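You operate a simulated robot arm through the tools that you are given. There is no shell and no other tool. Be economical: measure what you need, move in short steps, check, and stop when the job is done.

You run a simulated two-armed robot. Do the job below in one go: nothing can be reset, and whatever is moved stays where it is left.

Task
Hold the green belt on the middle of the long bench steady with one hand and flip the belt slider the other way with the other.

Only the result counts: the job must be done as asked and must still hold three seconds after the hand-in. Knocking over, shifting, dropping, spilling or breaking anything else fails it.

Robot
Two 7-joint arms with two-finger parallel grippers on one trunk, on a base that drives. Base frame: it is fixed to the floor where the robot stands at the start and does not move with it; the origin is under the middle of the robot, x ahead of it, y to its left, z up; the surface under the hand at the start is at about z = 0.76. Units: m, rad, N and s.
The left shoulder is at the start at [0.02, 0.113, 1.147], the right one opposite. With the tool pointing down near the work surface each hand reaches from about 0.2 to 0.6 m from the robot's upright axis, wherever it stands, measured 20 degrees to its own side. Places, roughly: belt slider [0.5, 0, 0.8]. Payload 1.57 kg a hand.
Tool frame (each hand has its own): the origin (TCP) lies between the finger pads and is the grasp point; the fingertips stand 0.03 m ahead of it; z points along the fingers, y is the line along which they close. The gripper opens to 0.08 m. The fingers are 0.017 m wide and 0.012 m thick; the gripper's body (0.04 by 0.082 m) begins 0.08 m behind the TCP.
Orientation is that of the tool frame in the base frame, as a unit quaternion [x, y, z, w]. With the fingers straight down and closing along the base's y, the tool's x points along the base's -x, its y along +y and its z along -z.

Tools
- The arms move only by the tool send_rows. It takes "left_steps", "right_steps" or both (then of equal length, played together; a hand with none holds still); each is a list of rows, each a list of 7 numbers: the shift along the base's x, y, z in units of 150 mm (1.0 is 150 mm), then the turn, a rotation vector about the base's x, y, z in units of 90 degrees (1.0 is 90 degrees), then the finger opening in m, from 0 to 0.08. In form: [[dx, dy, dz, rx, ry, rz, jaw], ...]. A call has 1 to 20 rows; each row is the pose to reach, as a shift and turn from the pose commanded when the call began. A call with a number of a shift or a turn outside -1 to 1 is refused whole. Rows are played at 5 a second. More than 0.05 m and 0.15 rad between two rows, or a gripper value outside its range, and nothing of the call is played. A pose out of reach is approached as far as the arm can. The call stops where the force on the tool passes 40 N (or 10 N more than at its start, if that is more) or the arm is blocked; 0.2 s more then pass. Each finger travels about 0.045 m/s and halts on what it meets, pressing with about 38 N; the grip force reading is that of the motor and also rises with nothing between the fingers. The clock runs only during rows and for 0.2 s after the last one: add rows that repeat a pose to give the fingers time. The reply holds the time, the measured pose of the TCP, the force on the tool along the base axes, the opening and the grip force, in the units named above and with some noise, with the torque about the TCP (base axes, N m) and any sound that the robot's microphone picked up, and new pictures: "pictures" is both (left out), scene, wrist or none (wrist: the cameras of the hands that moved).
- Cameras (640 x 400 px; columns grow to the right, rows downward): "scene" is now at [0.0989, -0.0043, 1.2766]; the picture's right is [-0.03, -1.00, 0.00], its down [-0.53, 0.02, -0.85] and it looks along [0.84, -0.02, -0.53] (base axes); focal length 288 px, centre (320, 200). "left" rides on the left gripper at [0.072, 0.007, -0.122] in its tool frame; the picture's right is [-0.09, 1.00, 0.00], its down [-0.84, -0.08, -0.54] and it looks along [-0.54, -0.05, 0.84] (tool axes); focal length 238 px, centre (320, 200). "right" rides on the right gripper at [0.072, -0.007, -0.122] in its tool frame; the picture's right is [0.09, 1.00, 0.00], its down [-0.84, 0.08, -0.54] and it looks along [-0.54, 0.05, 0.84] (tool axes); focal length 238 px, centre (320, 200). There is no depth. A picture from a camera that has moved, and an enlarged one, comes with that camera's place and axes in the base frame and with its lens.
- slide_trunk(by): slides the trunk up (or, below 0, down) by that many m; the arms and the scene camera ride with it, the base frame stays. It gives what a move gives, with no picture.
- roll_base(legs): drives the robot by 1 to 6 legs, each [ahead, left, turn to the left] in m, m and rad, along the robot's own axes; the way and the turn of a leg run together, so that a leg with both is an arc; at most 1.5 m and 3.142 rad a leg. The arms and the cameras ride along, it lands a little off, and it stops where it bumps. It gives what a move gives, and a new picture of the scene camera.
- head_to(pan, tilt): turns the head with the scene camera to pan (to the left, within 1.396 rad either way) and tilt (down, from -0.506 to 1.204), counted from straight ahead of the robot. It gives what a move gives, and a new picture of the scene camera.
- inspect(camera, box): a new picture of the part [left, top, right, bottom] of that camera's present view, enlarged. It takes no simulated time.
- job_done(): hands the job in; it is judged then, once.

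Go step by step. Nothing tells you exact positions but the pictures and the camera data: compare them with the known pose of the tool, close in by small moves and look again before you grip or let go. The budget is 120 turns and 260 pictures, counting those below and the enlarged ones. Unless the task says otherwise, let go and move clear before handing in.

The tools are called after "Call:" as a command line: name --argument value ..., lists and objects as JSON in quotes. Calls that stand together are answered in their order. send_rows: Moves the arms, as the interface text tells. Its arguments: {"type":"object","properties":{"left_steps":{"type":"array"},"right_steps":{"type":"array"},"pictures":{"type":"string","enum":["both","scene","wrist","none"]}},"required":[]} The other tools are called the same way: slide_trunk (by) slides the trunk up or down; roll_base (legs) drives the base; head_to (pan, tilt) turns the head that bears the scene camera; inspect (camera, box) takes an enlarged picture of a part of a camera's view; job_done () hands the job in.

At the start:

```text
t: 0.0
left_tcp_pos: [0.4495, 0.1091, 1.0811]
left_tool_rot: [-0.001, 1.0, 0.0, 0.0]
left_contact_force: [-0.3, -0.1, 0.5]
left_moment: [0.02, -0.02, 0.01]
left_opening: 0.0798
left_grasp_force: 0.0
right_tcp_pos: [0.4147, -0.2025, 0.9769]
right_tool_rot: [0.0, 1.0, 0.002, 0.001]
right_contact_force: [0.2, 0.5, 0.5]
right_moment: [-0.02, 0.0, -0.04]
right_opening: 0.0801
right_grasp_force: 0.1
trunk travel left (down, up): [-0.2, 0.37]
robot x, y, heading: [0.0002, -0.0008, 0.004]
head pan, tilt: [-0.03, 0.564]
```

scene: 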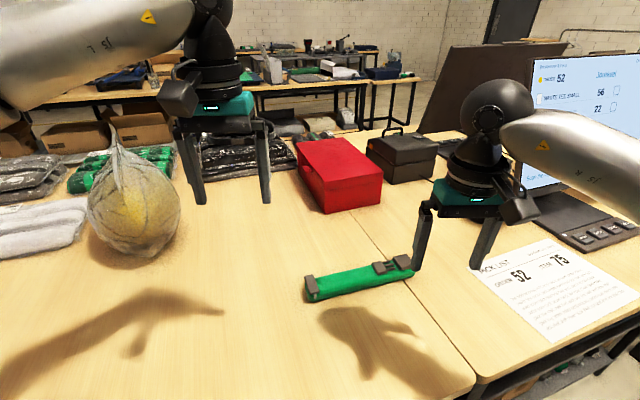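
right: 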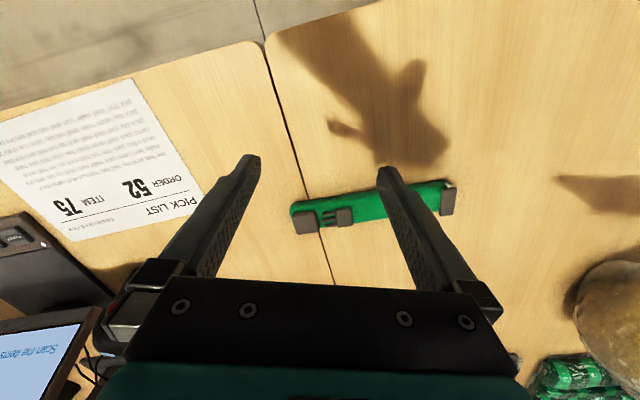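
left: 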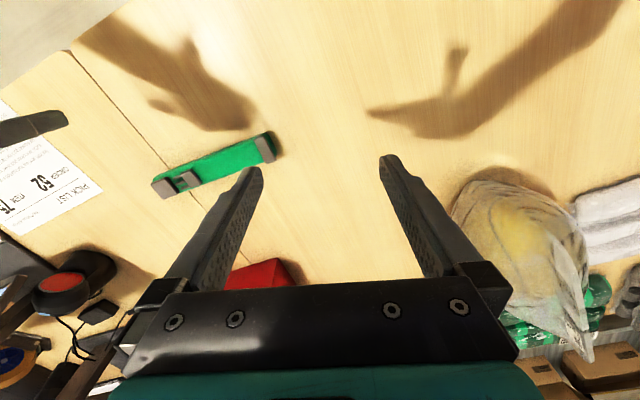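

I see the green belt lying across the table in front, with a small slider block near its right end. I'll enlarge it first to understand its parts.

Call:
inspect --camera "scene" --box '[290, 240, 430, 320]'

Call:
inspect --camera "right" --box '[270, 160, 480, 260]'

```text
4.57 times, centred on (360, 280) of scene
camera zoom: at [0.0989, -0.0043, 1.2766], right [-0.03, -1.0, 0.0], down [-0.53, 0.02, -0.85], along [0.84, -0.02, -0.53], focal length 1318 px, centre (137, -166)
```

zoom: 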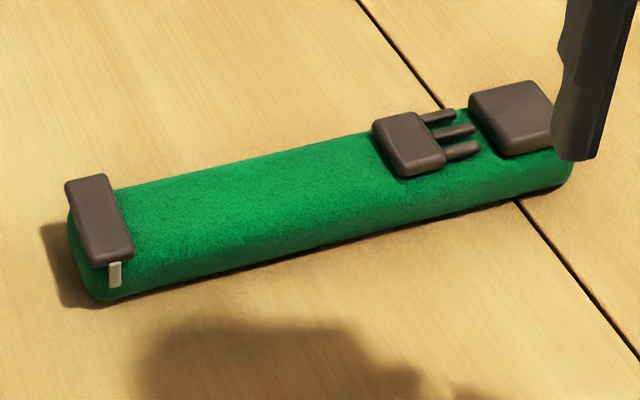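

```text
3.05 times, centred on (375, 210) of right
camera zoom: at [0.3429, -0.2109, 1.0995], right [-0.09, 1.0, 0.0], down [0.84, 0.08, 0.54], along [0.54, 0.05, -0.84], focal length 726 px, centre (152, 170)
```

zoom: 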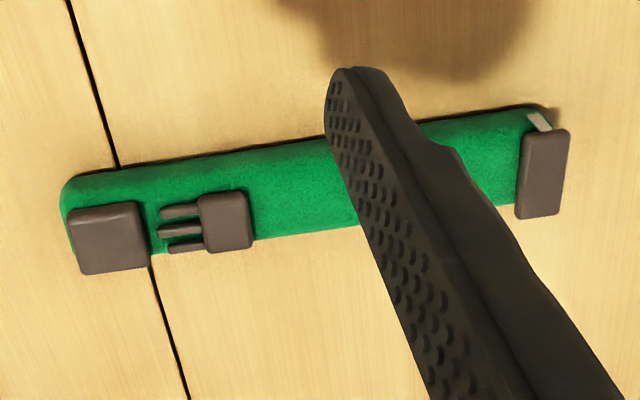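

The belt has an end block and buckle on its right and a separate piece with a white tag on its left end, near [0.53, 0.0]. I need to know which one is the slider, so I'll look closer from the other views.

Call:
inspect --camera "left" --box '[220, 120, 300, 170]'

Call:
inspect --camera "right" --box '[410, 165, 474, 205]'

Call:
inspect --camera "scene" --box '[288, 265, 352, 305]'

Call:
inspect --camera "left" --box '[140, 150, 220, 200]'

```text
8.00 times, centred on (260, 145) of left
camera zoom: at [0.3779, 0.1154, 1.2033], right [0.09, 1.0, 0.0], down [0.84, -0.08, 0.54], along [0.54, -0.05, -0.84], focal length 1907 px, centre (800, 640)
```

zoom: 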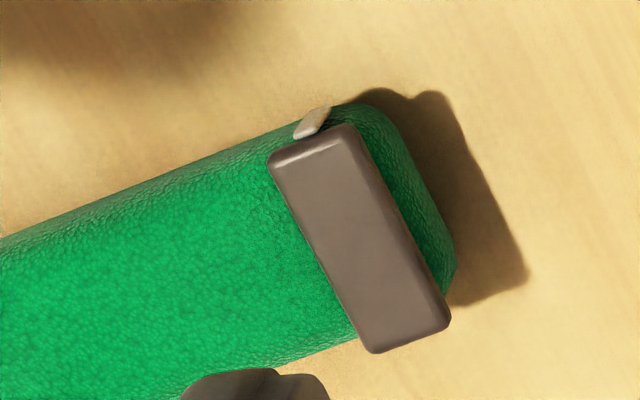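

```text
10.00 times, centred on (442, 185) of right
camera zoom: at [0.3429, -0.2109, 1.0995], right [-0.09, 1.0, 0.0], down [0.84, 0.08, 0.54], along [0.54, 0.05, -0.84], focal length 2384 px, centre (-900, 350)
```

zoom: 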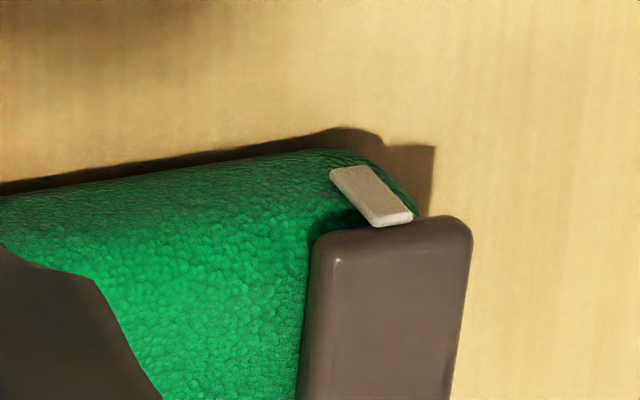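

```text
10.00 times, centred on (320, 285) of scene
camera zoom: at [0.0989, -0.0043, 1.2766], right [-0.03, -1.0, 0.0], down [-0.53, 0.02, -0.85], along [0.84, -0.02, -0.53], focal length 2884 px, centre (320, -650)
```

zoom: 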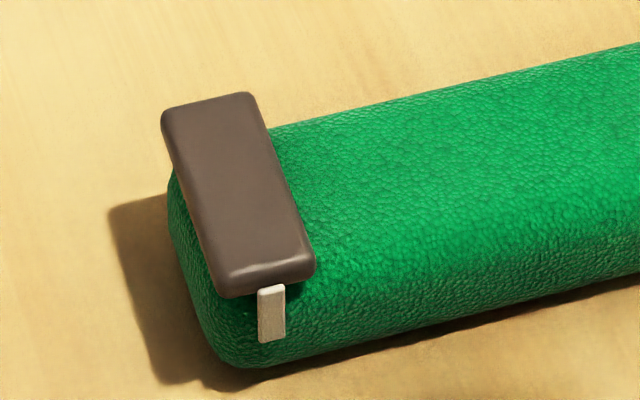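

```text
8.00 times, centred on (180, 175) of left
camera zoom: at [0.3779, 0.1154, 1.2033], right [0.09, 1.0, 0.0], down [0.84, -0.08, 0.54], along [0.54, -0.05, -0.84], focal length 1907 px, centre (1440, 400)
```

zoom: 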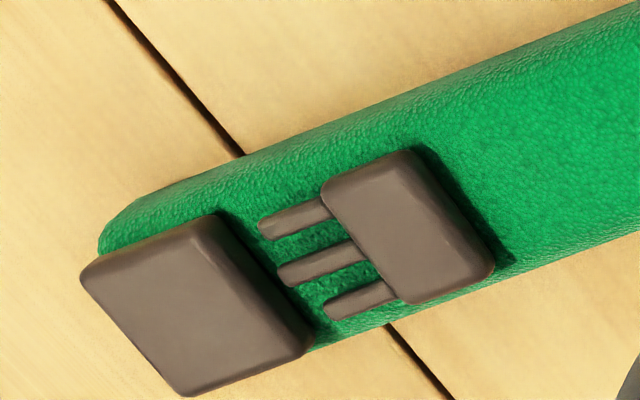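

I take the slider to be the dark plate at about [0.52, 0.005, 0.80], with the belt running from there to about [0.59, -0.21], roughly 15° off the y axis. I'll turn the right hand so its fingers close across the belt and bring the left camera in for a closer look.

Call:
send_rows --right_steps '[[0, 0, 0, 0, 0, 0.09, 0.08], [0, 0, 0, 0, 0, 0.18, 0.08], [0, 0, 0, 0, 0, 0.27, 0.08], [0, 0, 0, 0, 0, 0.36, 0.08], [0, 0, 0, 0, 0, 0.45, 0.08], [0, 0, 0, 0, 0, 0.54, 0.08], [0, 0, 0, 0, 0, 0.63, 0.08], [0, 0, 0, 0, 0, 0.72, 0.08], [0, 0, 0, 0, 0, 0.81, 0.08], [0, 0, 0, 0, 0, 0.9, 0.08], [0, 0, 0, 0, 0, 0.99, 0.08]]' --left_steps '[[0, -0.05, -0.1, 0, 0, 0, 0.08], [0, -0.1, -0.2, 0, 0, 0, 0.08], [0, -0.15, -0.3, 0, 0, 0, 0.08], [0, -0.2, -0.4, 0, 0, 0, 0.08], [0, -0.25, -0.5, 0, 0, 0, 0.08], [0, -0.3, -0.6, 0, 0, 0, 0.08], [0, -0.35, -0.7, 0, 0, 0, 0.08], [0, -0.4, -0.8, 0, 0, 0, 0.08], [0, -0.45, -0.9, 0, 0, 0, 0.08], [0, -0.5, -1, 0, 0, 0, 0.08], [0, -0.5, -1, 0, 0, 0, 0.08]]'

```text
t: 2.4
left_tcp_pos: [0.4498, 0.0367, 0.9305]
left_tool_rot: [-0.001, 1.0, -0.001, 0.001]
left_contact_force: [-0.2, 1.8, 0.6]
left_moment: [-0.1, 0.02, 0.01]
left_opening: 0.08
left_grasp_force: 0.1
right_tcp_pos: [0.3049, -0.0322, 0.9691]
right_tool_rot: [-0.684, 0.729, -0.024, 0.015]
right_contact_force: [-1.0, 0.3, -0.2]
right_moment: [-0.09, -0.01, -0.03]
right_opening: 0.0802
right_grasp_force: 0.0
right hand out of reach, approached as far as the arm can: row 6, 7, 8, 9, 10, 11
trunk travel left (down, up): [-0.2, 0.37]
robot x, y, heading: [-0.0019, -0.0039, -0.002]
head pan, tilt: [-0.03, 0.564]
camera scene: at [0.0994, -0.0002, 1.2765], right [-0.03, -1.0, 0.0], down [-0.53, 0.01, -0.84], along [0.84, -0.03, -0.53], focal length 288 px, centre (320, 200)
camera right: at [0.3008, -0.1018, 1.0922], right [-1.0, -0.03, -0.06], down [-0.05, 0.85, 0.53], along [0.03, 0.53, -0.85], focal length 238 px, centre (320, 200)
camera left: at [0.3787, 0.0441, 1.0524], right [0.09, 1.0, 0.0], down [0.84, -0.07, 0.54], along [0.54, -0.05, -0.84], focal length 238 px, centre (320, 200)
```

scene: 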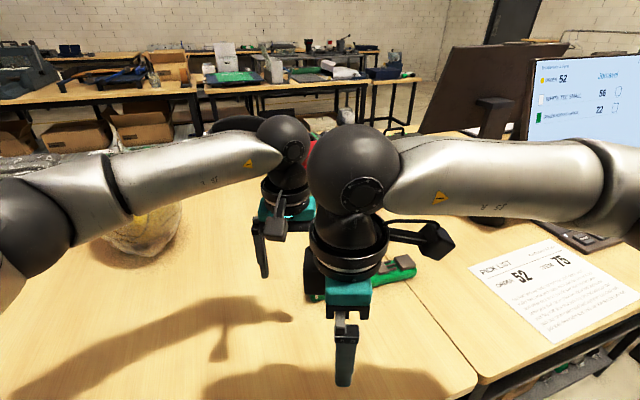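
right: 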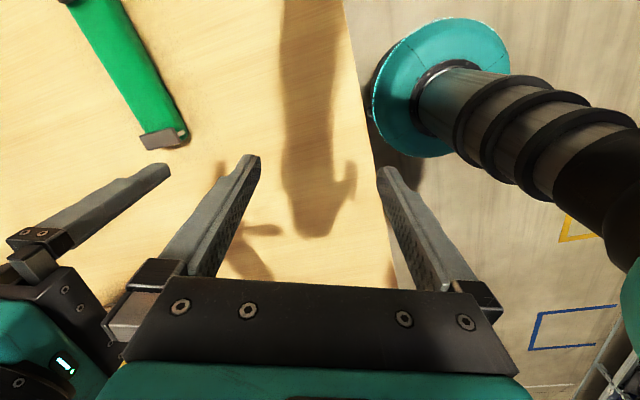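
left: 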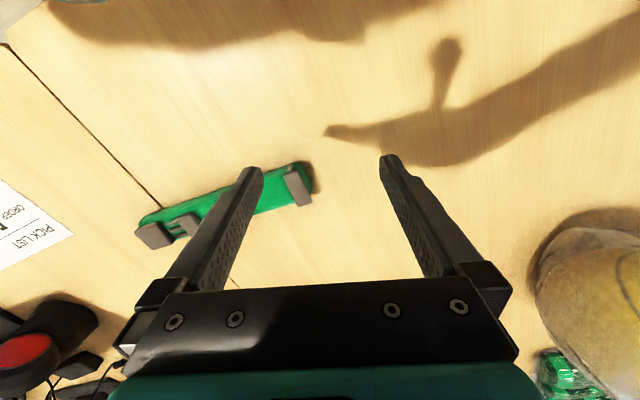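

The right wrist ran out of reach turning that way and the hand drifted, so I'll unwind it and use the opposite rotation instead.

Call:
send_rows --right_steps '[[0, 0, 0, 0, 0, -0.09, 0.08], [0, 0, 0, 0, 0, -0.18, 0.08], [0, 0, 0, 0, 0, -0.27, 0.08], [0, 0, 0, 0, 0, -0.36, 0.08], [0, 0, 0, 0, 0, -0.45, 0.08], [0, 0, 0, 0, 0, -0.54, 0.08], [0, 0, 0, 0, 0, -0.63, 0.08], [0, 0, 0, 0, 0, -0.72, 0.08], [0, 0, 0, 0, 0, -0.81, 0.08], [0, 0, 0, 0, 0, -0.9, 0.08], [0, 0, 0, 0, 0, -0.99, 0.08]]' --pictures "scene"

```text
t: 4.8
left_tcp_pos: [0.4495, 0.0343, 0.93]
left_tool_rot: [0.0, 1.0, 0.001, 0.0]
left_contact_force: [0.0, 0.4, 0.4]
left_moment: [0.01, 0.01, 0.01]
left_opening: 0.08
left_grasp_force: 0.1
right_tcp_pos: [0.3008, -0.0331, 0.9686]
right_tool_rot: [0.026, 0.999, -0.028, -0.005]
right_contact_force: [-0.3, 0.8, -0.7]
right_moment: [-0.01, -0.01, -0.01]
right_opening: 0.08
right_grasp_force: 0.1
trunk travel left (down, up): [-0.2, 0.37]
robot x, y, heading: [-0.0037, 0.0004, 0.002]
head pan, tilt: [-0.03, 0.564]
camera scene: at [0.0989, -0.0043, 1.2766], right [-0.03, -1.0, 0.0], down [-0.53, 0.02, -0.85], along [0.84, -0.02, -0.53], focal length 288 px, centre (320, 200)
```

scene: 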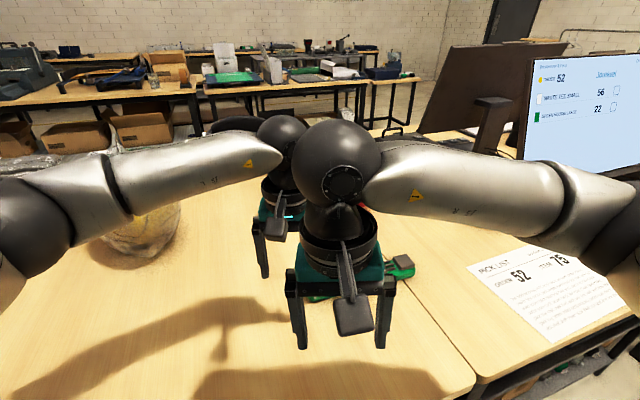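

The right hand unwound but stayed drawn in. I'll take it back to its own side and turn it the negative way.

Call:
send_rows --right_steps '[[0.13, -0.2, 0, 0, 0, 0, 0.08], [0.26, -0.4, 0, 0, 0, 0, 0.08], [0.39, -0.6, 0, 0, 0, 0, 0.08], [0.52, -0.8, 0, 0, 0, 0, 0.08], [0.65, -1.0, 0, 0, 0, 0, 0.08], [0.65, -1.0, 0, 0, 0, -0.09, 0.08], [0.65, -1.0, 0, 0, 0, -0.18, 0.08], [0.65, -1.0, 0, 0, 0, -0.27, 0.08], [0.65, -1.0, 0, 0, 0, -0.36, 0.08], [0.65, -1.0, 0, 0, 0, -0.45, 0.08], [0.65, -1.0, 0, 0, 0, -0.54, 0.08], [0.65, -1.0, 0, 0, 0, -0.63, 0.08], [0.65, -1.0, 0, 0, 0, -0.72, 0.08], [0.65, -1.0, 0, 0, 0, -0.8, 0.08]]' --pictures "scene"

Call:
inspect --camera "left" --box '[260, 140, 340, 220]'

```text
t: 7.8
left_tcp_pos: [0.449, 0.033, 0.9305]
left_tool_rot: [0.0, 1.0, 0.0, 0.0]
left_contact_force: [0.1, 0.4, 0.5]
left_moment: [0.0, 0.01, 0.0]
left_opening: 0.0798
left_grasp_force: 0.0
right_tcp_pos: [0.3998, -0.1827, 0.9681]
right_tool_rot: [0.608, 0.794, -0.02, -0.02]
right_contact_force: [-0.9, 1.2, 0.5]
right_moment: [0.0, 0.02, -0.02]
right_opening: 0.0801
right_grasp_force: 0.1
trunk travel left (down, up): [-0.2, 0.37]
robot x, y, heading: [-0.0013, 0.002, -0.002]
head pan, tilt: [-0.03, 0.564]
camera scene: at [0.0989, -0.0043, 1.2766], right [-0.03, -1.0, 0.0], down [-0.53, 0.02, -0.85], along [0.84, -0.02, -0.53], focal length 288 px, centre (320, 200)
```

scene: 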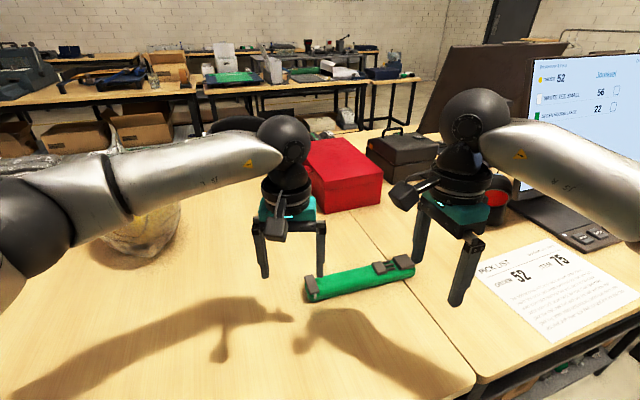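

```text
5.00 times, centred on (300, 180) of left
camera zoom: at [0.3778, 0.04, 1.053], right [0.09, 1.0, 0.0], down [0.84, -0.08, 0.54], along [0.54, -0.05, -0.84], focal length 1192 px, centre (420, 300)
```

zoom: 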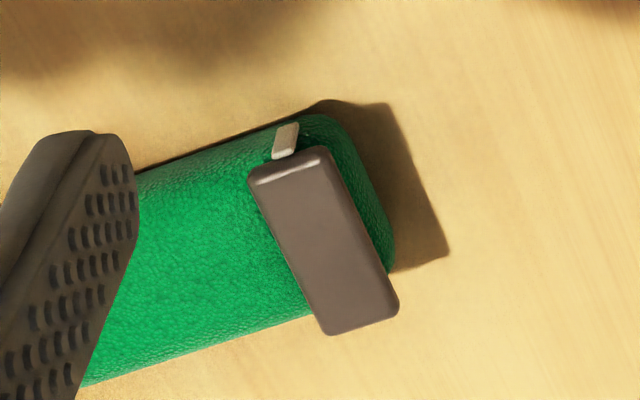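

The right hand is now turned with its fingers closing across the belt, and the plate's centre is at about [0.521, 0.004]. I'll bring the right hand above the belt near y = -0.13, far enough from the slider to leave room for the left hand.

Call:
send_rows --right_steps '[[0.25, 0.09, -0.12, 0, 0, 0, 0.08], [0.5, 0.18, -0.25, 0, -0.018, 0, 0.08], [0.75, 0.27, -0.4, 0, -0.036, 0, 0.08], [0.99, 0.35, -0.53, 0, -0.036, 0, 0.08], [0.99, 0.35, -0.53, 0, -0.036, 0, 0.08]]' --pictures "both"

```text
t: 9.0
left_tcp_pos: [0.4486, 0.0332, 0.9308]
left_tool_rot: [0.0, 1.0, 0.0, -0.001]
left_contact_force: [0.8, 0.5, 0.1]
left_moment: [0.02, 0.01, 0.0]
left_opening: 0.0804
left_grasp_force: 0.0
right_tcp_pos: [0.5484, -0.1281, 0.89]
right_tool_rot: [0.607, 0.795, -0.003, 0.003]
right_contact_force: [0.3, -0.9, 0.6]
right_moment: [-0.02, 0.01, 0.01]
right_opening: 0.08
right_grasp_force: 0.1
trunk travel left (down, up): [-0.2, 0.37]
robot x, y, heading: [0.0004, 0.002, -0.002]
head pan, tilt: [-0.03, 0.564]
camera scene: at [0.0988, -0.0044, 1.2766], right [-0.03, -1.0, 0.0], down [-0.53, 0.02, -0.85], along [0.84, -0.02, -0.53], focal length 288 px, centre (320, 200)
camera right: at [0.5225, -0.06, 1.0114], right [0.94, 0.35, 0.0], down [0.29, -0.78, 0.55], along [0.19, -0.51, -0.84], focal length 238 px, centre (320, 200)
```

scene: 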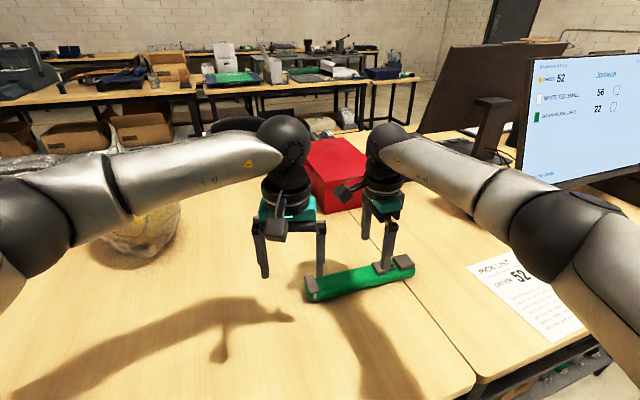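
right: 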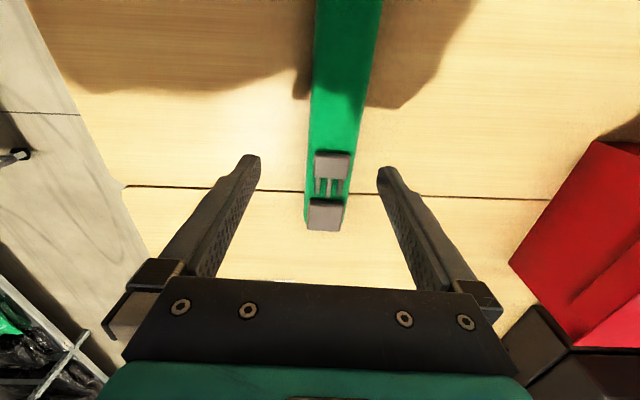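

The belt lies nicely between the right fingers, centred at about x = 0.561 for y = -0.125. I'll lower the hand astride it and close.

Call:
send_rows --right_steps '[[0.04, 0.01, -0.15, 0, 0, 0, 0.08], [0.084, 0.02, -0.3, 0, 0, 0, 0.08], [0.084, 0.02, -0.42, 0, 0, 0, 0.08], [0.084, 0.02, -0.54, 0, 0, 0, 0.08], [0.084, 0.02, -0.62, 0, 0, 0, 0.08], [0.084, 0.02, -0.62, 0, 0, 0, 0.08]]' --pictures "both"

```text
t: 10.4
left_tcp_pos: [0.4494, 0.0335, 0.9307]
left_tool_rot: [0.0, 1.0, 0.0, 0.0]
left_contact_force: [-1.0, 0.0, -1.0]
left_moment: [0.0, 0.02, -0.02]
left_opening: 0.08
left_grasp_force: 0.1
right_tcp_pos: [0.561, -0.1258, 0.7959]
right_tool_rot: [0.608, 0.794, -0.003, 0.002]
right_contact_force: [0.0, -0.1, 0.7]
right_moment: [-0.03, 0.02, -0.01]
right_opening: 0.0801
right_grasp_force: 0.1
trunk travel left (down, up): [-0.2, 0.37]
robot x, y, heading: [-0.0029, -0.0025, -0.001]
head pan, tilt: [-0.03, 0.564]
camera scene: at [0.0989, -0.0043, 1.2766], right [-0.03, -1.0, 0.0], down [-0.53, 0.02, -0.85], along [0.84, -0.02, -0.53], focal length 288 px, centre (320, 200)
camera right: at [0.5359, -0.0569, 0.9182], right [0.94, 0.35, 0.0], down [0.29, -0.78, 0.55], along [0.19, -0.51, -0.84], focal length 238 px, centre (320, 200)
```

scene: 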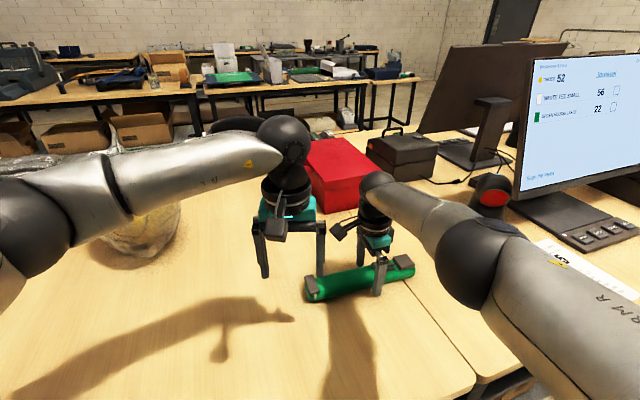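
right: 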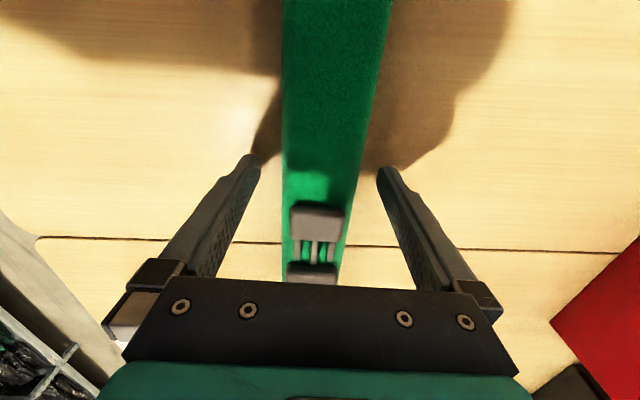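

The fingers stand astride the belt, clear of the buckle. I'll close the right hand on it.

Call:
send_rows --right_steps '[[0, 0, 0, 0, 0, 0, 0.03], [0, 0, 0, 0, 0, 0, 0.03], [0, 0, 0, 0, 0, 0, 0.03], [0, 0, 0, 0, 0, 0, 0.03], [0, 0, 0, 0, 0, 0, 0.03]]' --pictures "both"

Call:
inspect --camera "scene" --box '[290, 240, 430, 320]'

Call:
inspect --camera "left" --box '[260, 140, 340, 220]'

```text
t: 11.6
left_tcp_pos: [0.4493, 0.0338, 0.9319]
left_tool_rot: [0.0, 1.0, -0.001, 0.001]
left_contact_force: [0.1, 0.1, 0.1]
left_moment: [-0.01, -0.03, -0.02]
left_opening: 0.08
left_grasp_force: 0.0
right_tcp_pos: [0.5613, -0.1253, 0.7963]
right_tool_rot: [0.607, 0.795, -0.003, 0.002]
right_contact_force: [0.9, 0.3, -0.3]
right_moment: [-0.02, -0.05, 0.07]
right_opening: 0.0494
right_grasp_force: 37.9
trunk travel left (down, up): [-0.2, 0.37]
robot x, y, heading: [0.0015, 0.0023, 0.002]
head pan, tilt: [-0.03, 0.564]
camera scene: at [0.0989, -0.0042, 1.2766], right [-0.03, -1.0, 0.0], down [-0.53, 0.02, -0.85], along [0.84, -0.02, -0.53], focal length 288 px, centre (320, 200)
camera right: at [0.5359, -0.0567, 0.9183], right [0.94, 0.35, 0.0], down [0.29, -0.78, 0.55], along [0.19, -0.51, -0.84], focal length 238 px, centre (320, 200)
```

scene: 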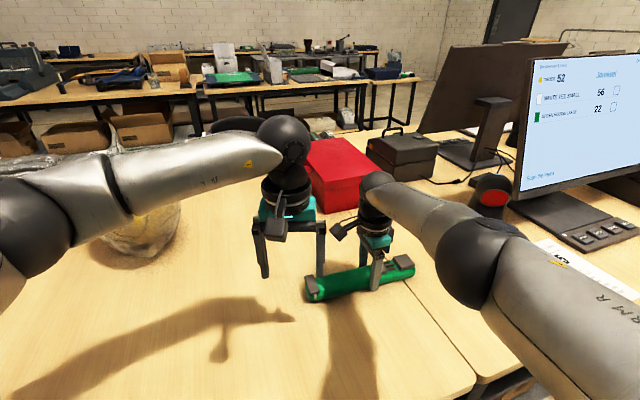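
right: 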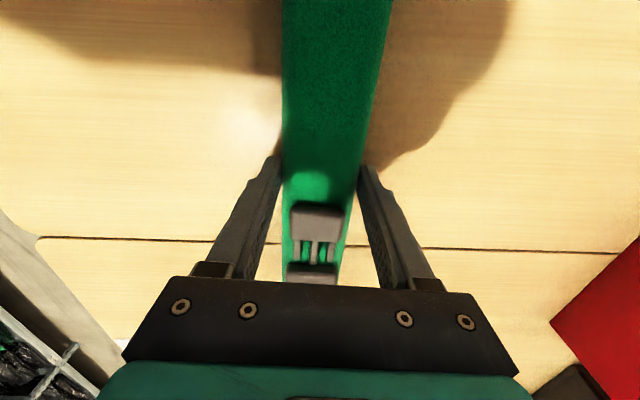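

```text
4.57 times, centred on (360, 280) of scene
camera zoom: at [0.0989, -0.0042, 1.2766], right [-0.03, -1.0, 0.0], down [-0.53, 0.02, -0.85], along [0.84, -0.02, -0.53], focal length 1318 px, centre (137, -166)
```

zoom: 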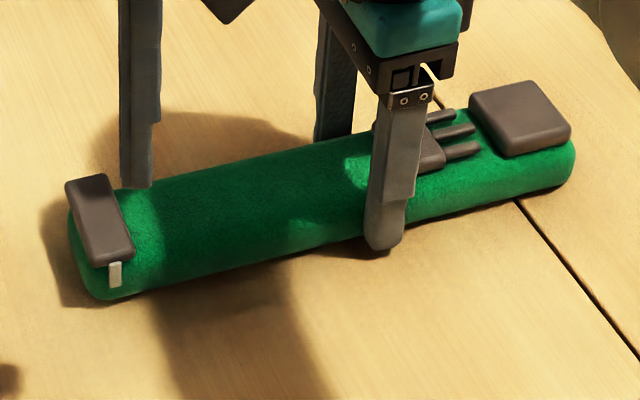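

```text
5.00 times, centred on (300, 180) of left
camera zoom: at [0.3779, 0.0401, 1.0529], right [0.09, 1.0, 0.0], down [0.84, -0.08, 0.54], along [0.54, -0.05, -0.84], focal length 1192 px, centre (420, 300)
```

zoom: 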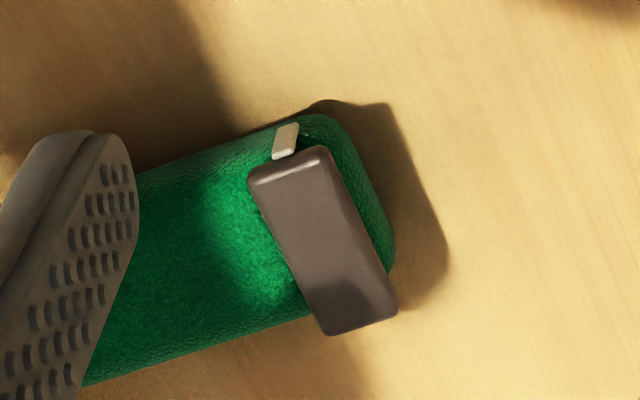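

The belt is held (opening 0.049, 38 N), but the right camera would crowd the left hand. I'll let go, lean the right hand away to the right about its closing axis, and grip again.

Call:
send_rows --right_steps '[[0, 0, 0, 0, 0, 0, 0.08], [0, 0, 0, 0, 0, 0, 0.08], [0, 0, 0.01, 0.07, 0.019, 0, 0.08], [0, 0, 0.02, 0.14, 0.038, 0, 0.08], [0, 0, 0.025, 0.215, 0.0575, 0, 0.08], [0, 0, 0.025, 0.215, 0.0575, 0, 0.08], [0, 0, 0.025, 0.215, 0.0575, 0, 0.03], [0, 0, 0.025, 0.215, 0.0575, 0, 0.03], [0, 0, 0.025, 0.215, 0.0575, 0, 0.03], [0, 0, 0.025, 0.215, 0.0575, 0, 0.03], [0, 0, 0.025, 0.215, 0.0575, 0, 0.03]]' --left_steps '[[0, 0, 0, 0, 0, 0.03, 0.08], [0, 0, 0, 0, 0, 0.06, 0.08], [0, 0, 0, 0, 0, 0.09, 0.08], [0, 0, 0, 0, 0, 0.12, 0.08], [0, 0, 0, 0, 0, 0.164, 0.08], [0, 0, 0, 0, 0, 0.164, 0.06], [0, 0, 0, 0, 0, 0.164, 0.05], [0, 0, 0, 0, 0, 0.164, 0.05], [0, 0, 0, 0, 0, 0.164, 0.05], [0, 0, 0, 0, 0, 0.164, 0.05], [0, 0, 0, 0, 0, 0.164, 0.05]]' --pictures "both"

```text
t: 14.0
left_tcp_pos: [0.4488, 0.0339, 0.9318]
left_tool_rot: [-0.127, 0.992, 0.0, 0.0]
left_contact_force: [0.1, -0.1, 0.1]
left_moment: [-0.04, 0.01, 0.0]
left_opening: 0.0498
left_grasp_force: 0.1
right_tcp_pos: [0.546, -0.1262, 0.8039]
right_tool_rot: [0.599, 0.782, 0.104, -0.134]
right_contact_force: [0.3, 0.2, 2.6]
right_moment: [0.19, -0.01, -0.2]
right_opening: 0.0495
right_grasp_force: 38.4
right hand out of reach, approached as far as the arm can: row 3, 4, 5, 6, 7, 8, 9, 10, 11
trunk travel left (down, up): [-0.2, 0.37]
robot x, y, heading: [-0.0027, 0.0016, 0.001]
head pan, tilt: [-0.03, 0.564]
camera scene: at [0.0988, -0.0043, 1.2766], right [-0.03, -1.0, 0.0], down [-0.53, 0.02, -0.85], along [0.84, -0.02, -0.53], focal length 288 px, centre (320, 200)
camera right: at [0.5319, -0.102, 0.9429], right [0.94, 0.34, 0.03], down [0.33, -0.92, 0.23], along [0.11, -0.2, -0.97], focal length 238 px, centre (320, 200)
camera left: at [0.3781, 0.0222, 1.0535], right [-0.16, 0.99, 0.0], down [0.83, 0.14, 0.54], along [0.54, 0.09, -0.84], focal length 238 px, centre (320, 200)
```

scene: 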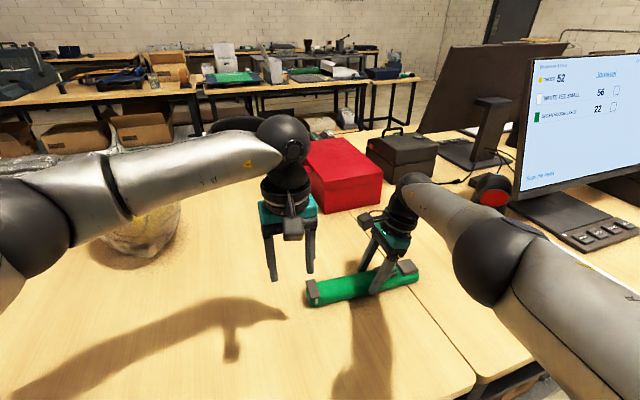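
right: 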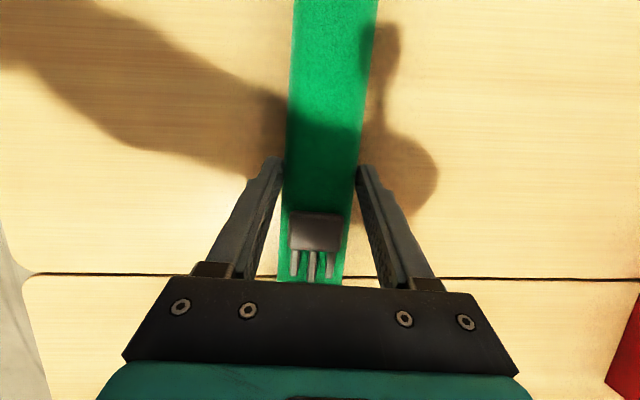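
left: 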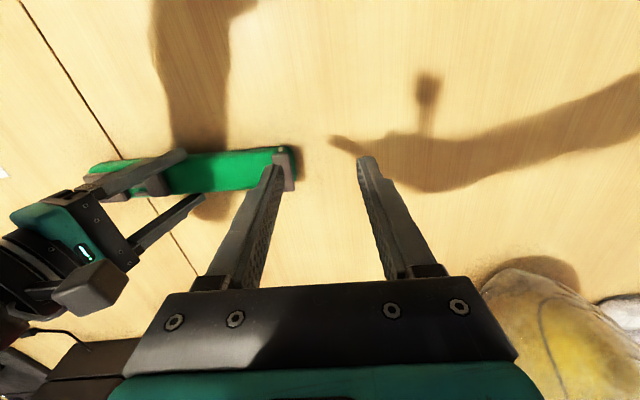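

The right hand hit its reach limit, so it sits about 1.5 cm closer and drew the belt a little with it. I'll look at where the belt lies now.

Call:
inspect --camera "scene" --box '[290, 240, 430, 320]'

Call:
inspect --camera "left" --box '[240, 130, 320, 210]'

```text
4.57 times, centred on (360, 280) of scene
camera zoom: at [0.0988, -0.0043, 1.2766], right [-0.03, -1.0, 0.0], down [-0.53, 0.02, -0.85], along [0.84, -0.02, -0.53], focal length 1318 px, centre (137, -166)
```

zoom: 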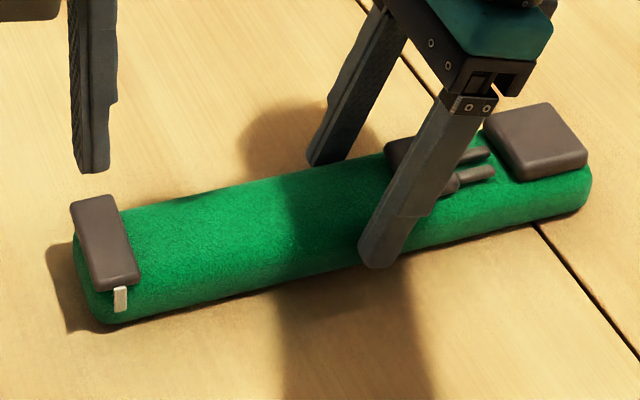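

```text
5.00 times, centred on (280, 170) of left
camera zoom: at [0.3781, 0.0222, 1.0535], right [-0.16, 0.99, 0.0], down [0.83, 0.14, 0.54], along [0.54, 0.09, -0.84], focal length 1192 px, centre (520, 350)
```

zoom: 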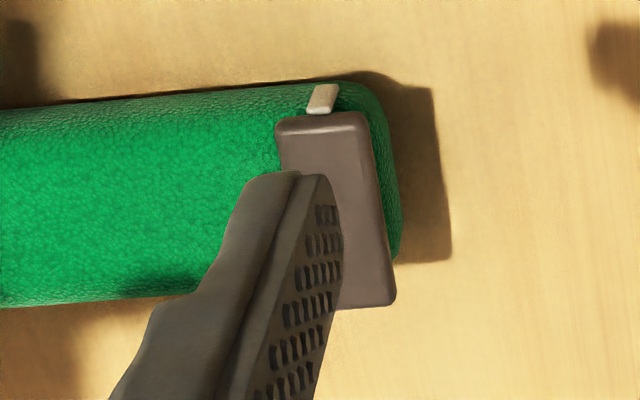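

The belt moved about 1.5 cm toward me; it is still flat and held. I'll ease the base forward by the same amount, which puts the belt back and improves reach.

Call:
roll_base --legs '[[0.015, 0.0, 0.0]]'

Call:
inspect --camera "scene" --box '[290, 240, 430, 320]'

Call:
inspect --camera "left" --box '[240, 130, 320, 210]'

```text
t: 14.8
left_tcp_pos: [0.4633, 0.034, 0.9325]
left_tool_rot: [-0.129, 0.992, 0.0, -0.001]
left_contact_force: [0.5, -0.5, -0.1]
left_moment: [0.0, -0.02, 0.0]
left_opening: 0.05
left_grasp_force: 0.2
right_tcp_pos: [0.5606, -0.1261, 0.8033]
right_tool_rot: [0.599, 0.783, 0.104, -0.135]
right_contact_force: [2.3, -0.3, 3.2]
right_moment: [0.03, 0.07, -0.16]
right_opening: 0.0495
right_grasp_force: 37.9
trunk travel left (down, up): [-0.2, 0.37]
robot x, y, heading: [0.016, -0.0003, -0.004]
head pan, tilt: [-0.03, 0.564]
camera scene: at [0.1139, -0.0043, 1.2766], right [-0.03, -1.0, 0.0], down [-0.53, 0.02, -0.85], along [0.84, -0.02, -0.53], focal length 288 px, centre (320, 200)
```

scene: 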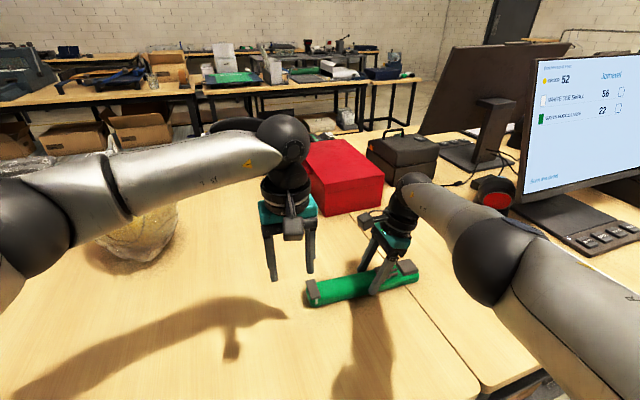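

```text
4.57 times, centred on (360, 280) of scene
camera zoom: at [0.1139, -0.0043, 1.2766], right [-0.03, -1.0, 0.0], down [-0.53, 0.02, -0.85], along [0.84, -0.02, -0.53], focal length 1318 px, centre (137, -166)
```

zoom: 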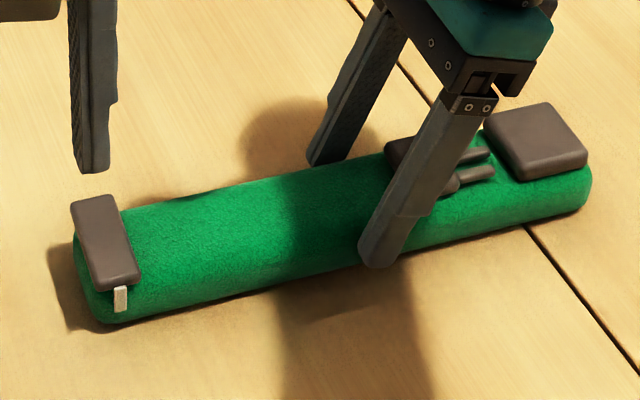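

```text
5.00 times, centred on (280, 170) of left
camera zoom: at [0.3931, 0.022, 1.0534], right [-0.16, 0.99, 0.0], down [0.83, 0.14, 0.54], along [0.54, 0.09, -0.84], focal length 1192 px, centre (520, 350)
```

zoom: 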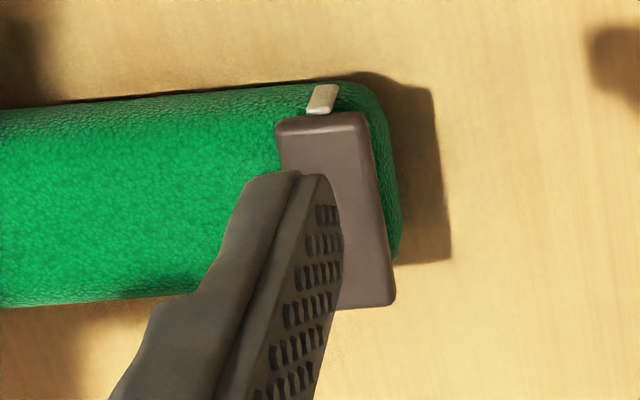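

The belt is back in its place and the plate is centred at about [0.522, 0.001]. I'll bring the left fingers over it, one on each side along the belt.

Call:
send_rows --left_steps '[[0.13, -0.07, 0, 0, 0, 0, 0.05], [0.26, -0.15, -0.1, 0, 0, 0, 0.05], [0.39, -0.22, -0.25, 0, 0, 0, 0.05], [0.39, -0.22, -0.48, 0, 0, 0, 0.05], [0.39, -0.22, -0.48, 0, 0, 0, 0.05]]' --pictures "both"

Call:
inspect --camera "scene" --box '[270, 230, 390, 310]'

```text
t: 16.0
left_tcp_pos: [0.5239, 0.0012, 0.8594]
left_tool_rot: [-0.128, 0.992, 0.0, 0.0]
left_contact_force: [-0.3, -0.7, 1.1]
left_moment: [0.02, 0.0, 0.03]
left_opening: 0.05
left_grasp_force: 0.1
right_tcp_pos: [0.5603, -0.1275, 0.8036]
right_tool_rot: [0.598, 0.783, 0.103, -0.135]
right_contact_force: [-0.4, -0.2, 0.8]
right_moment: [0.1, 0.11, 0.04]
right_opening: 0.0497
right_grasp_force: 37.8
trunk travel left (down, up): [-0.2, 0.37]
robot x, y, heading: [0.0159, -0.0012, 0.003]
head pan, tilt: [-0.03, 0.564]
camera scene: at [0.1139, -0.0044, 1.2766], right [-0.03, -1.0, 0.0], down [-0.53, 0.02, -0.85], along [0.84, -0.02, -0.53], focal length 288 px, centre (320, 200)
camera left: at [0.453, -0.0101, 0.9813], right [-0.16, 0.99, 0.0], down [0.83, 0.14, 0.54], along [0.54, 0.09, -0.84], focal length 238 px, centre (320, 200)
```

scene: 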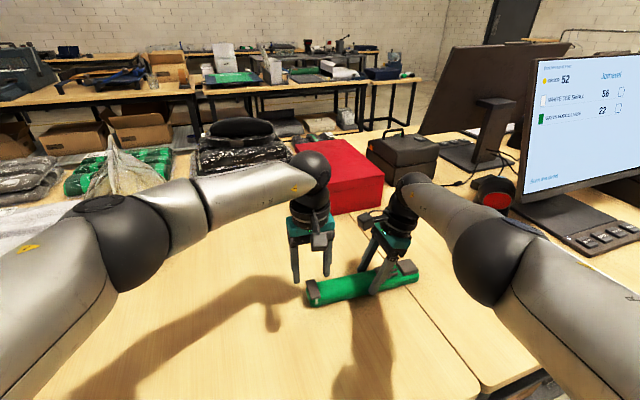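
left: 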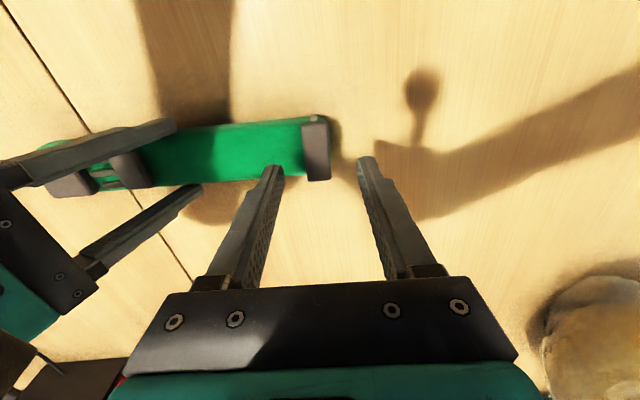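

```text
5.00 times, centred on (330, 270) of scene
camera zoom: at [0.1139, -0.0044, 1.2766], right [-0.03, -1.0, 0.0], down [-0.53, 0.02, -0.85], along [0.84, -0.02, -0.53], focal length 1442 px, centre (270, -150)
```

zoom: 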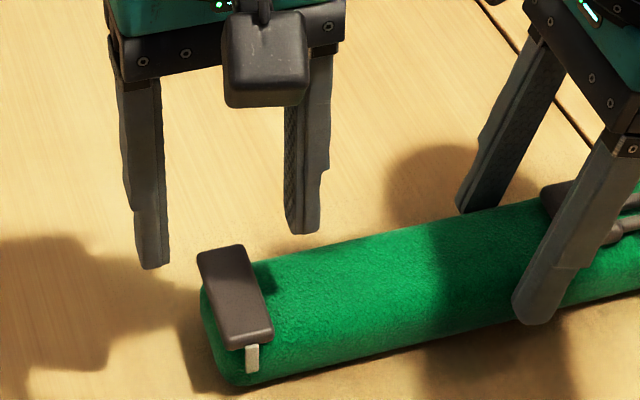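

The left fingers are centred over the plate. I'll go down just to the plate's height and look before closing.

Call:
send_rows --left_steps '[[0, 0, -0.1, 0, 0, 0, 0.05], [0, 0, -0.18, 0, 0, 0, 0.05], [0, 0, -0.24, 0, 0, 0, 0.05], [0, 0, -0.24, 0, 0, 0, 0.05]]' --pictures "wrist"

Call:
inspect --camera "scene" --box '[280, 250, 360, 310]'

```text
t: 17.0
left_tcp_pos: [0.5227, 0.0034, 0.8238]
left_tool_rot: [-0.128, 0.992, -0.001, 0.001]
left_contact_force: [0.1, -0.4, -0.6]
left_moment: [-0.02, 0.0, 0.01]
left_opening: 0.0499
left_grasp_force: 0.0
right_tcp_pos: [0.5607, -0.1271, 0.8034]
right_tool_rot: [0.599, 0.783, 0.104, -0.134]
right_contact_force: [0.0, -0.9, 1.1]
right_moment: [-0.01, 0.05, -0.12]
right_opening: 0.0496
right_grasp_force: 38.2
trunk travel left (down, up): [-0.2, 0.37]
robot x, y, heading: [0.0168, 0.0007, -0.004]
head pan, tilt: [-0.03, 0.564]
camera left: at [0.4522, -0.0094, 0.9453], right [-0.16, 0.99, 0.0], down [0.83, 0.14, 0.54], along [0.54, 0.09, -0.84], focal length 238 px, centre (320, 200)
```

left: 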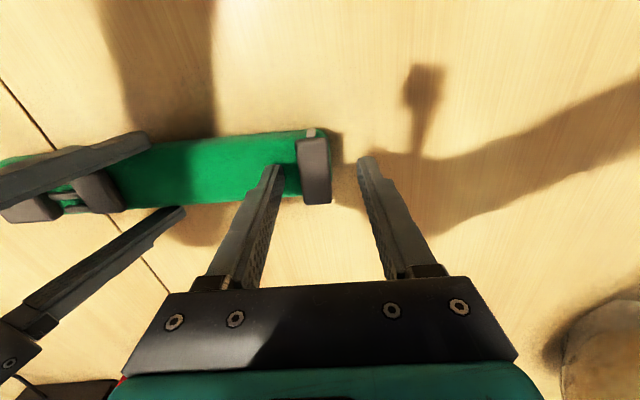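

```text
6.67 times, centred on (320, 280) of scene
camera zoom: at [0.1139, -0.0044, 1.2766], right [-0.03, -1.0, 0.0], down [-0.53, 0.02, -0.85], along [0.84, -0.02, -0.53], focal length 1923 px, centre (320, -333)
```

zoom: 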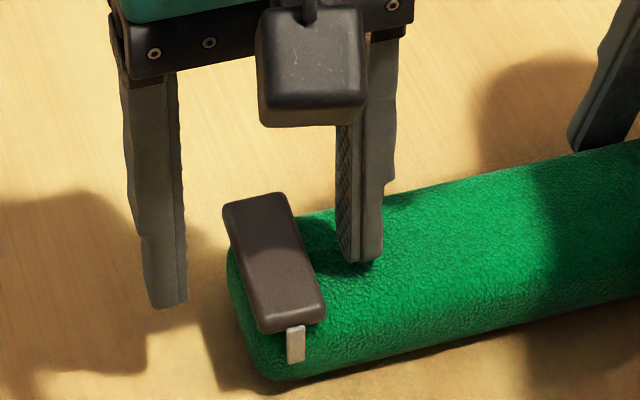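

The tips flank the plate just above the belt with no contact. I'll close gently on it.

Call:
send_rows --left_steps '[[0, 0, 0, 0, 0, 0, 0.035], [0, 0, 0, 0, 0, 0, 0.025], [0, 0, 0, 0, 0, 0, 0.018], [0, 0, 0, 0, 0, 0, 0.012], [0, 0, 0, 0, 0, 0, 0.012]]' --pictures "wrist"

Call:
inspect --camera "scene" --box '[280, 250, 360, 310]'

```text
t: 18.2
left_tcp_pos: [0.5228, 0.0011, 0.8237]
left_tool_rot: [-0.127, 0.992, -0.001, 0.0]
left_contact_force: [2.7, -7.5, -0.5]
left_moment: [-0.23, -0.16, 0.11]
left_opening: 0.0206
left_grasp_force: 29.9
right_tcp_pos: [0.5592, -0.126, 0.8029]
right_tool_rot: [0.598, 0.783, 0.106, -0.136]
right_contact_force: [-2.3, 7.0, 2.6]
right_moment: [-0.05, 0.06, 0.0]
right_opening: 0.0496
right_grasp_force: 38.3
trunk travel left (down, up): [-0.2, 0.37]
robot x, y, heading: [0.0153, 0.0026, 0.001]
head pan, tilt: [-0.03, 0.564]
camera left: at [0.4522, -0.01, 0.9457], right [-0.16, 0.99, 0.0], down [0.83, 0.14, 0.54], along [0.54, 0.09, -0.84], focal length 238 px, centre (320, 200)
```

left: 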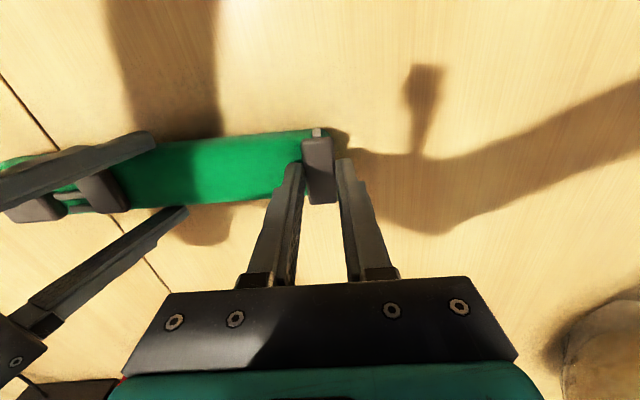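

```text
6.67 times, centred on (320, 280) of scene
camera zoom: at [0.114, -0.0044, 1.2766], right [-0.03, -1.0, 0.0], down [-0.53, 0.02, -0.85], along [0.84, -0.02, -0.53], focal length 1923 px, centre (320, -333)
```

zoom: 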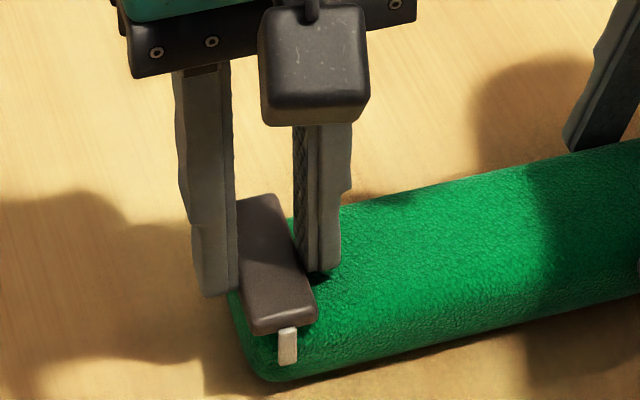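

The plate is gripped (opening 0.0206), and its white tag seems to move with it. I'll test sliding it a few millimetres along the belt toward the middle and read the forces.

Call:
send_rows --left_steps '[[0.005, -0.018, 0, 0, 0, 0, 0.012], [0.01, -0.037, 0, 0, 0, 0, 0.012], [0.01, -0.037, 0, 0, 0, 0, 0.012]]' --pictures "none"

Call:
inspect --camera "scene" --box '[280, 250, 360, 310]'

```text
t: 19.0
left_tcp_pos: [0.5241, -0.0031, 0.8232]
left_tool_rot: [-0.128, 0.992, 0.0, 0.0]
left_contact_force: [-1.6, 0.1, 6.7]
left_moment: [0.05, 0.33, 0.01]
left_opening: 0.0206
left_grasp_force: 34.2
right_tcp_pos: [0.5602, -0.1277, 0.8044]
right_tool_rot: [0.6, 0.782, 0.105, -0.133]
right_contact_force: [1.1, 2.1, 0.0]
right_moment: [0.29, -0.11, -0.34]
right_opening: 0.0496
right_grasp_force: 37.8
trunk travel left (down, up): [-0.2, 0.37]
robot x, y, heading: [0.0156, 0.0, -0.001]
head pan, tilt: [-0.03, 0.564]
```

```text
6.67 times, centred on (320, 280) of scene
camera zoom: at [0.1136, -0.0041, 1.2766], right [-0.03, -1.0, 0.0], down [-0.53, 0.02, -0.85], along [0.85, -0.02, -0.53], focal length 1923 px, centre (320, -333)
```

zoom: 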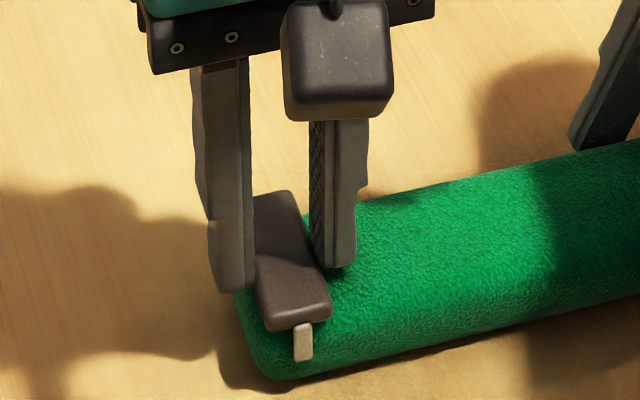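

The plate follows almost without resistance while the belt stays put, so it slides along the belt. I'll carry it further in small steps and watch the forces.

Call:
send_rows --left_steps '[[0.009, -0.032, 0, 0, 0, 0, 0.012], [0.018, -0.064, 0, 0, 0, 0, 0.012], [0.026, -0.097, 0, 0, 0, 0, 0.012], [0.026, -0.097, 0, 0, 0, 0, 0.012]]' --pictures "none"

Call:
inspect --camera "scene" --box '[290, 240, 430, 320]'

```text
t: 20.0
left_tcp_pos: [0.5284, -0.0199, 0.8236]
left_tool_rot: [-0.128, 0.992, 0.001, 0.001]
left_contact_force: [0.2, 0.7, 8.0]
left_moment: [-0.04, 0.17, -0.02]
left_opening: 0.0205
left_grasp_force: 34.1
right_tcp_pos: [0.561, -0.1286, 0.8046]
right_tool_rot: [0.599, 0.782, 0.105, -0.135]
right_contact_force: [3.9, 0.3, -0.1]
right_moment: [0.18, -0.24, -0.43]
right_opening: 0.0494
right_grasp_force: 37.6
trunk travel left (down, up): [-0.2, 0.37]
robot x, y, heading: [0.0144, -0.0012, -0.002]
head pan, tilt: [-0.03, 0.564]
```

```text
4.57 times, centred on (360, 280) of scene
camera zoom: at [0.114, -0.0044, 1.2766], right [-0.03, -1.0, 0.0], down [-0.53, 0.02, -0.85], along [0.84, -0.02, -0.53], focal length 1318 px, centre (137, -166)
```

zoom: 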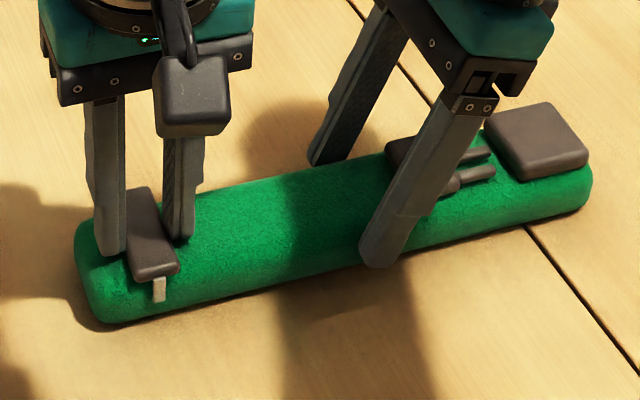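

It slides freely along the belt. I'll continue in short steps, watching for the end stop and for room between the two hands.

Call:
send_rows --left_steps '[[0.009, -0.032, 0, 0, 0, 0, 0.012], [0.018, -0.064, 0, 0, 0, 0, 0.012], [0.024, -0.09, 0, 0, 0, 0, 0.012], [0.024, -0.09, 0, 0, 0, 0, 0.012]]' --pictures "scene"

Call:
inspect --camera "scene" --box '[290, 210, 430, 310]'

```text
t: 21.0
left_tcp_pos: [0.5311, -0.0312, 0.8227]
left_tool_rot: [-0.127, 0.992, -0.001, 0.002]
left_contact_force: [2.7, 0.2, 9.9]
left_moment: [-0.03, 0.0, 0.05]
left_opening: 0.0207
left_grasp_force: 33.9
right_tcp_pos: [0.561, -0.1275, 0.8048]
right_tool_rot: [0.599, 0.783, 0.104, -0.135]
right_contact_force: [3.0, -1.9, 0.2]
right_moment: [-0.15, -0.15, -0.16]
right_opening: 0.0491
right_grasp_force: 38.1
trunk travel left (down, up): [-0.2, 0.37]
robot x, y, heading: [0.0168, 0.0028, -0.003]
head pan, tilt: [-0.03, 0.564]
camera scene: at [0.1139, -0.0045, 1.2766], right [-0.03, -1.0, 0.0], down [-0.53, 0.02, -0.85], along [0.84, -0.02, -0.53], focal length 288 px, centre (320, 200)
```

scene: 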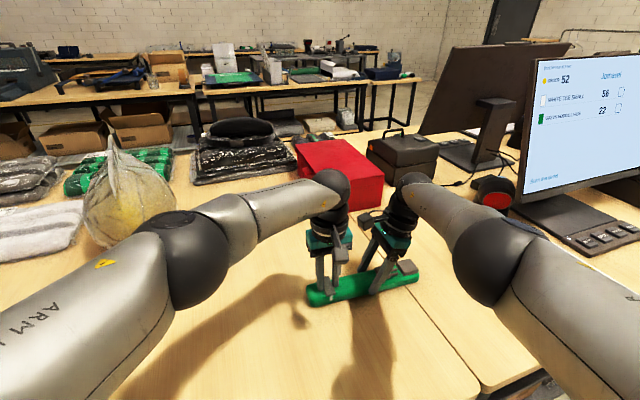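

```text
4.00 times, centred on (360, 260) of scene
camera zoom: at [0.1139, -0.0045, 1.2766], right [-0.03, -1.0, 0.0], down [-0.53, 0.02, -0.85], along [0.84, -0.02, -0.53], focal length 1154 px, centre (160, -40)
```

zoom: 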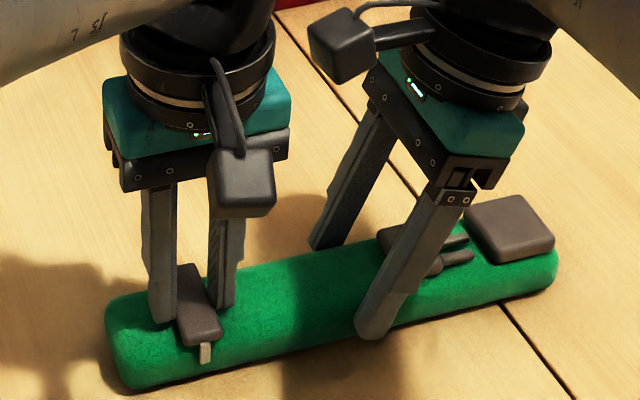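

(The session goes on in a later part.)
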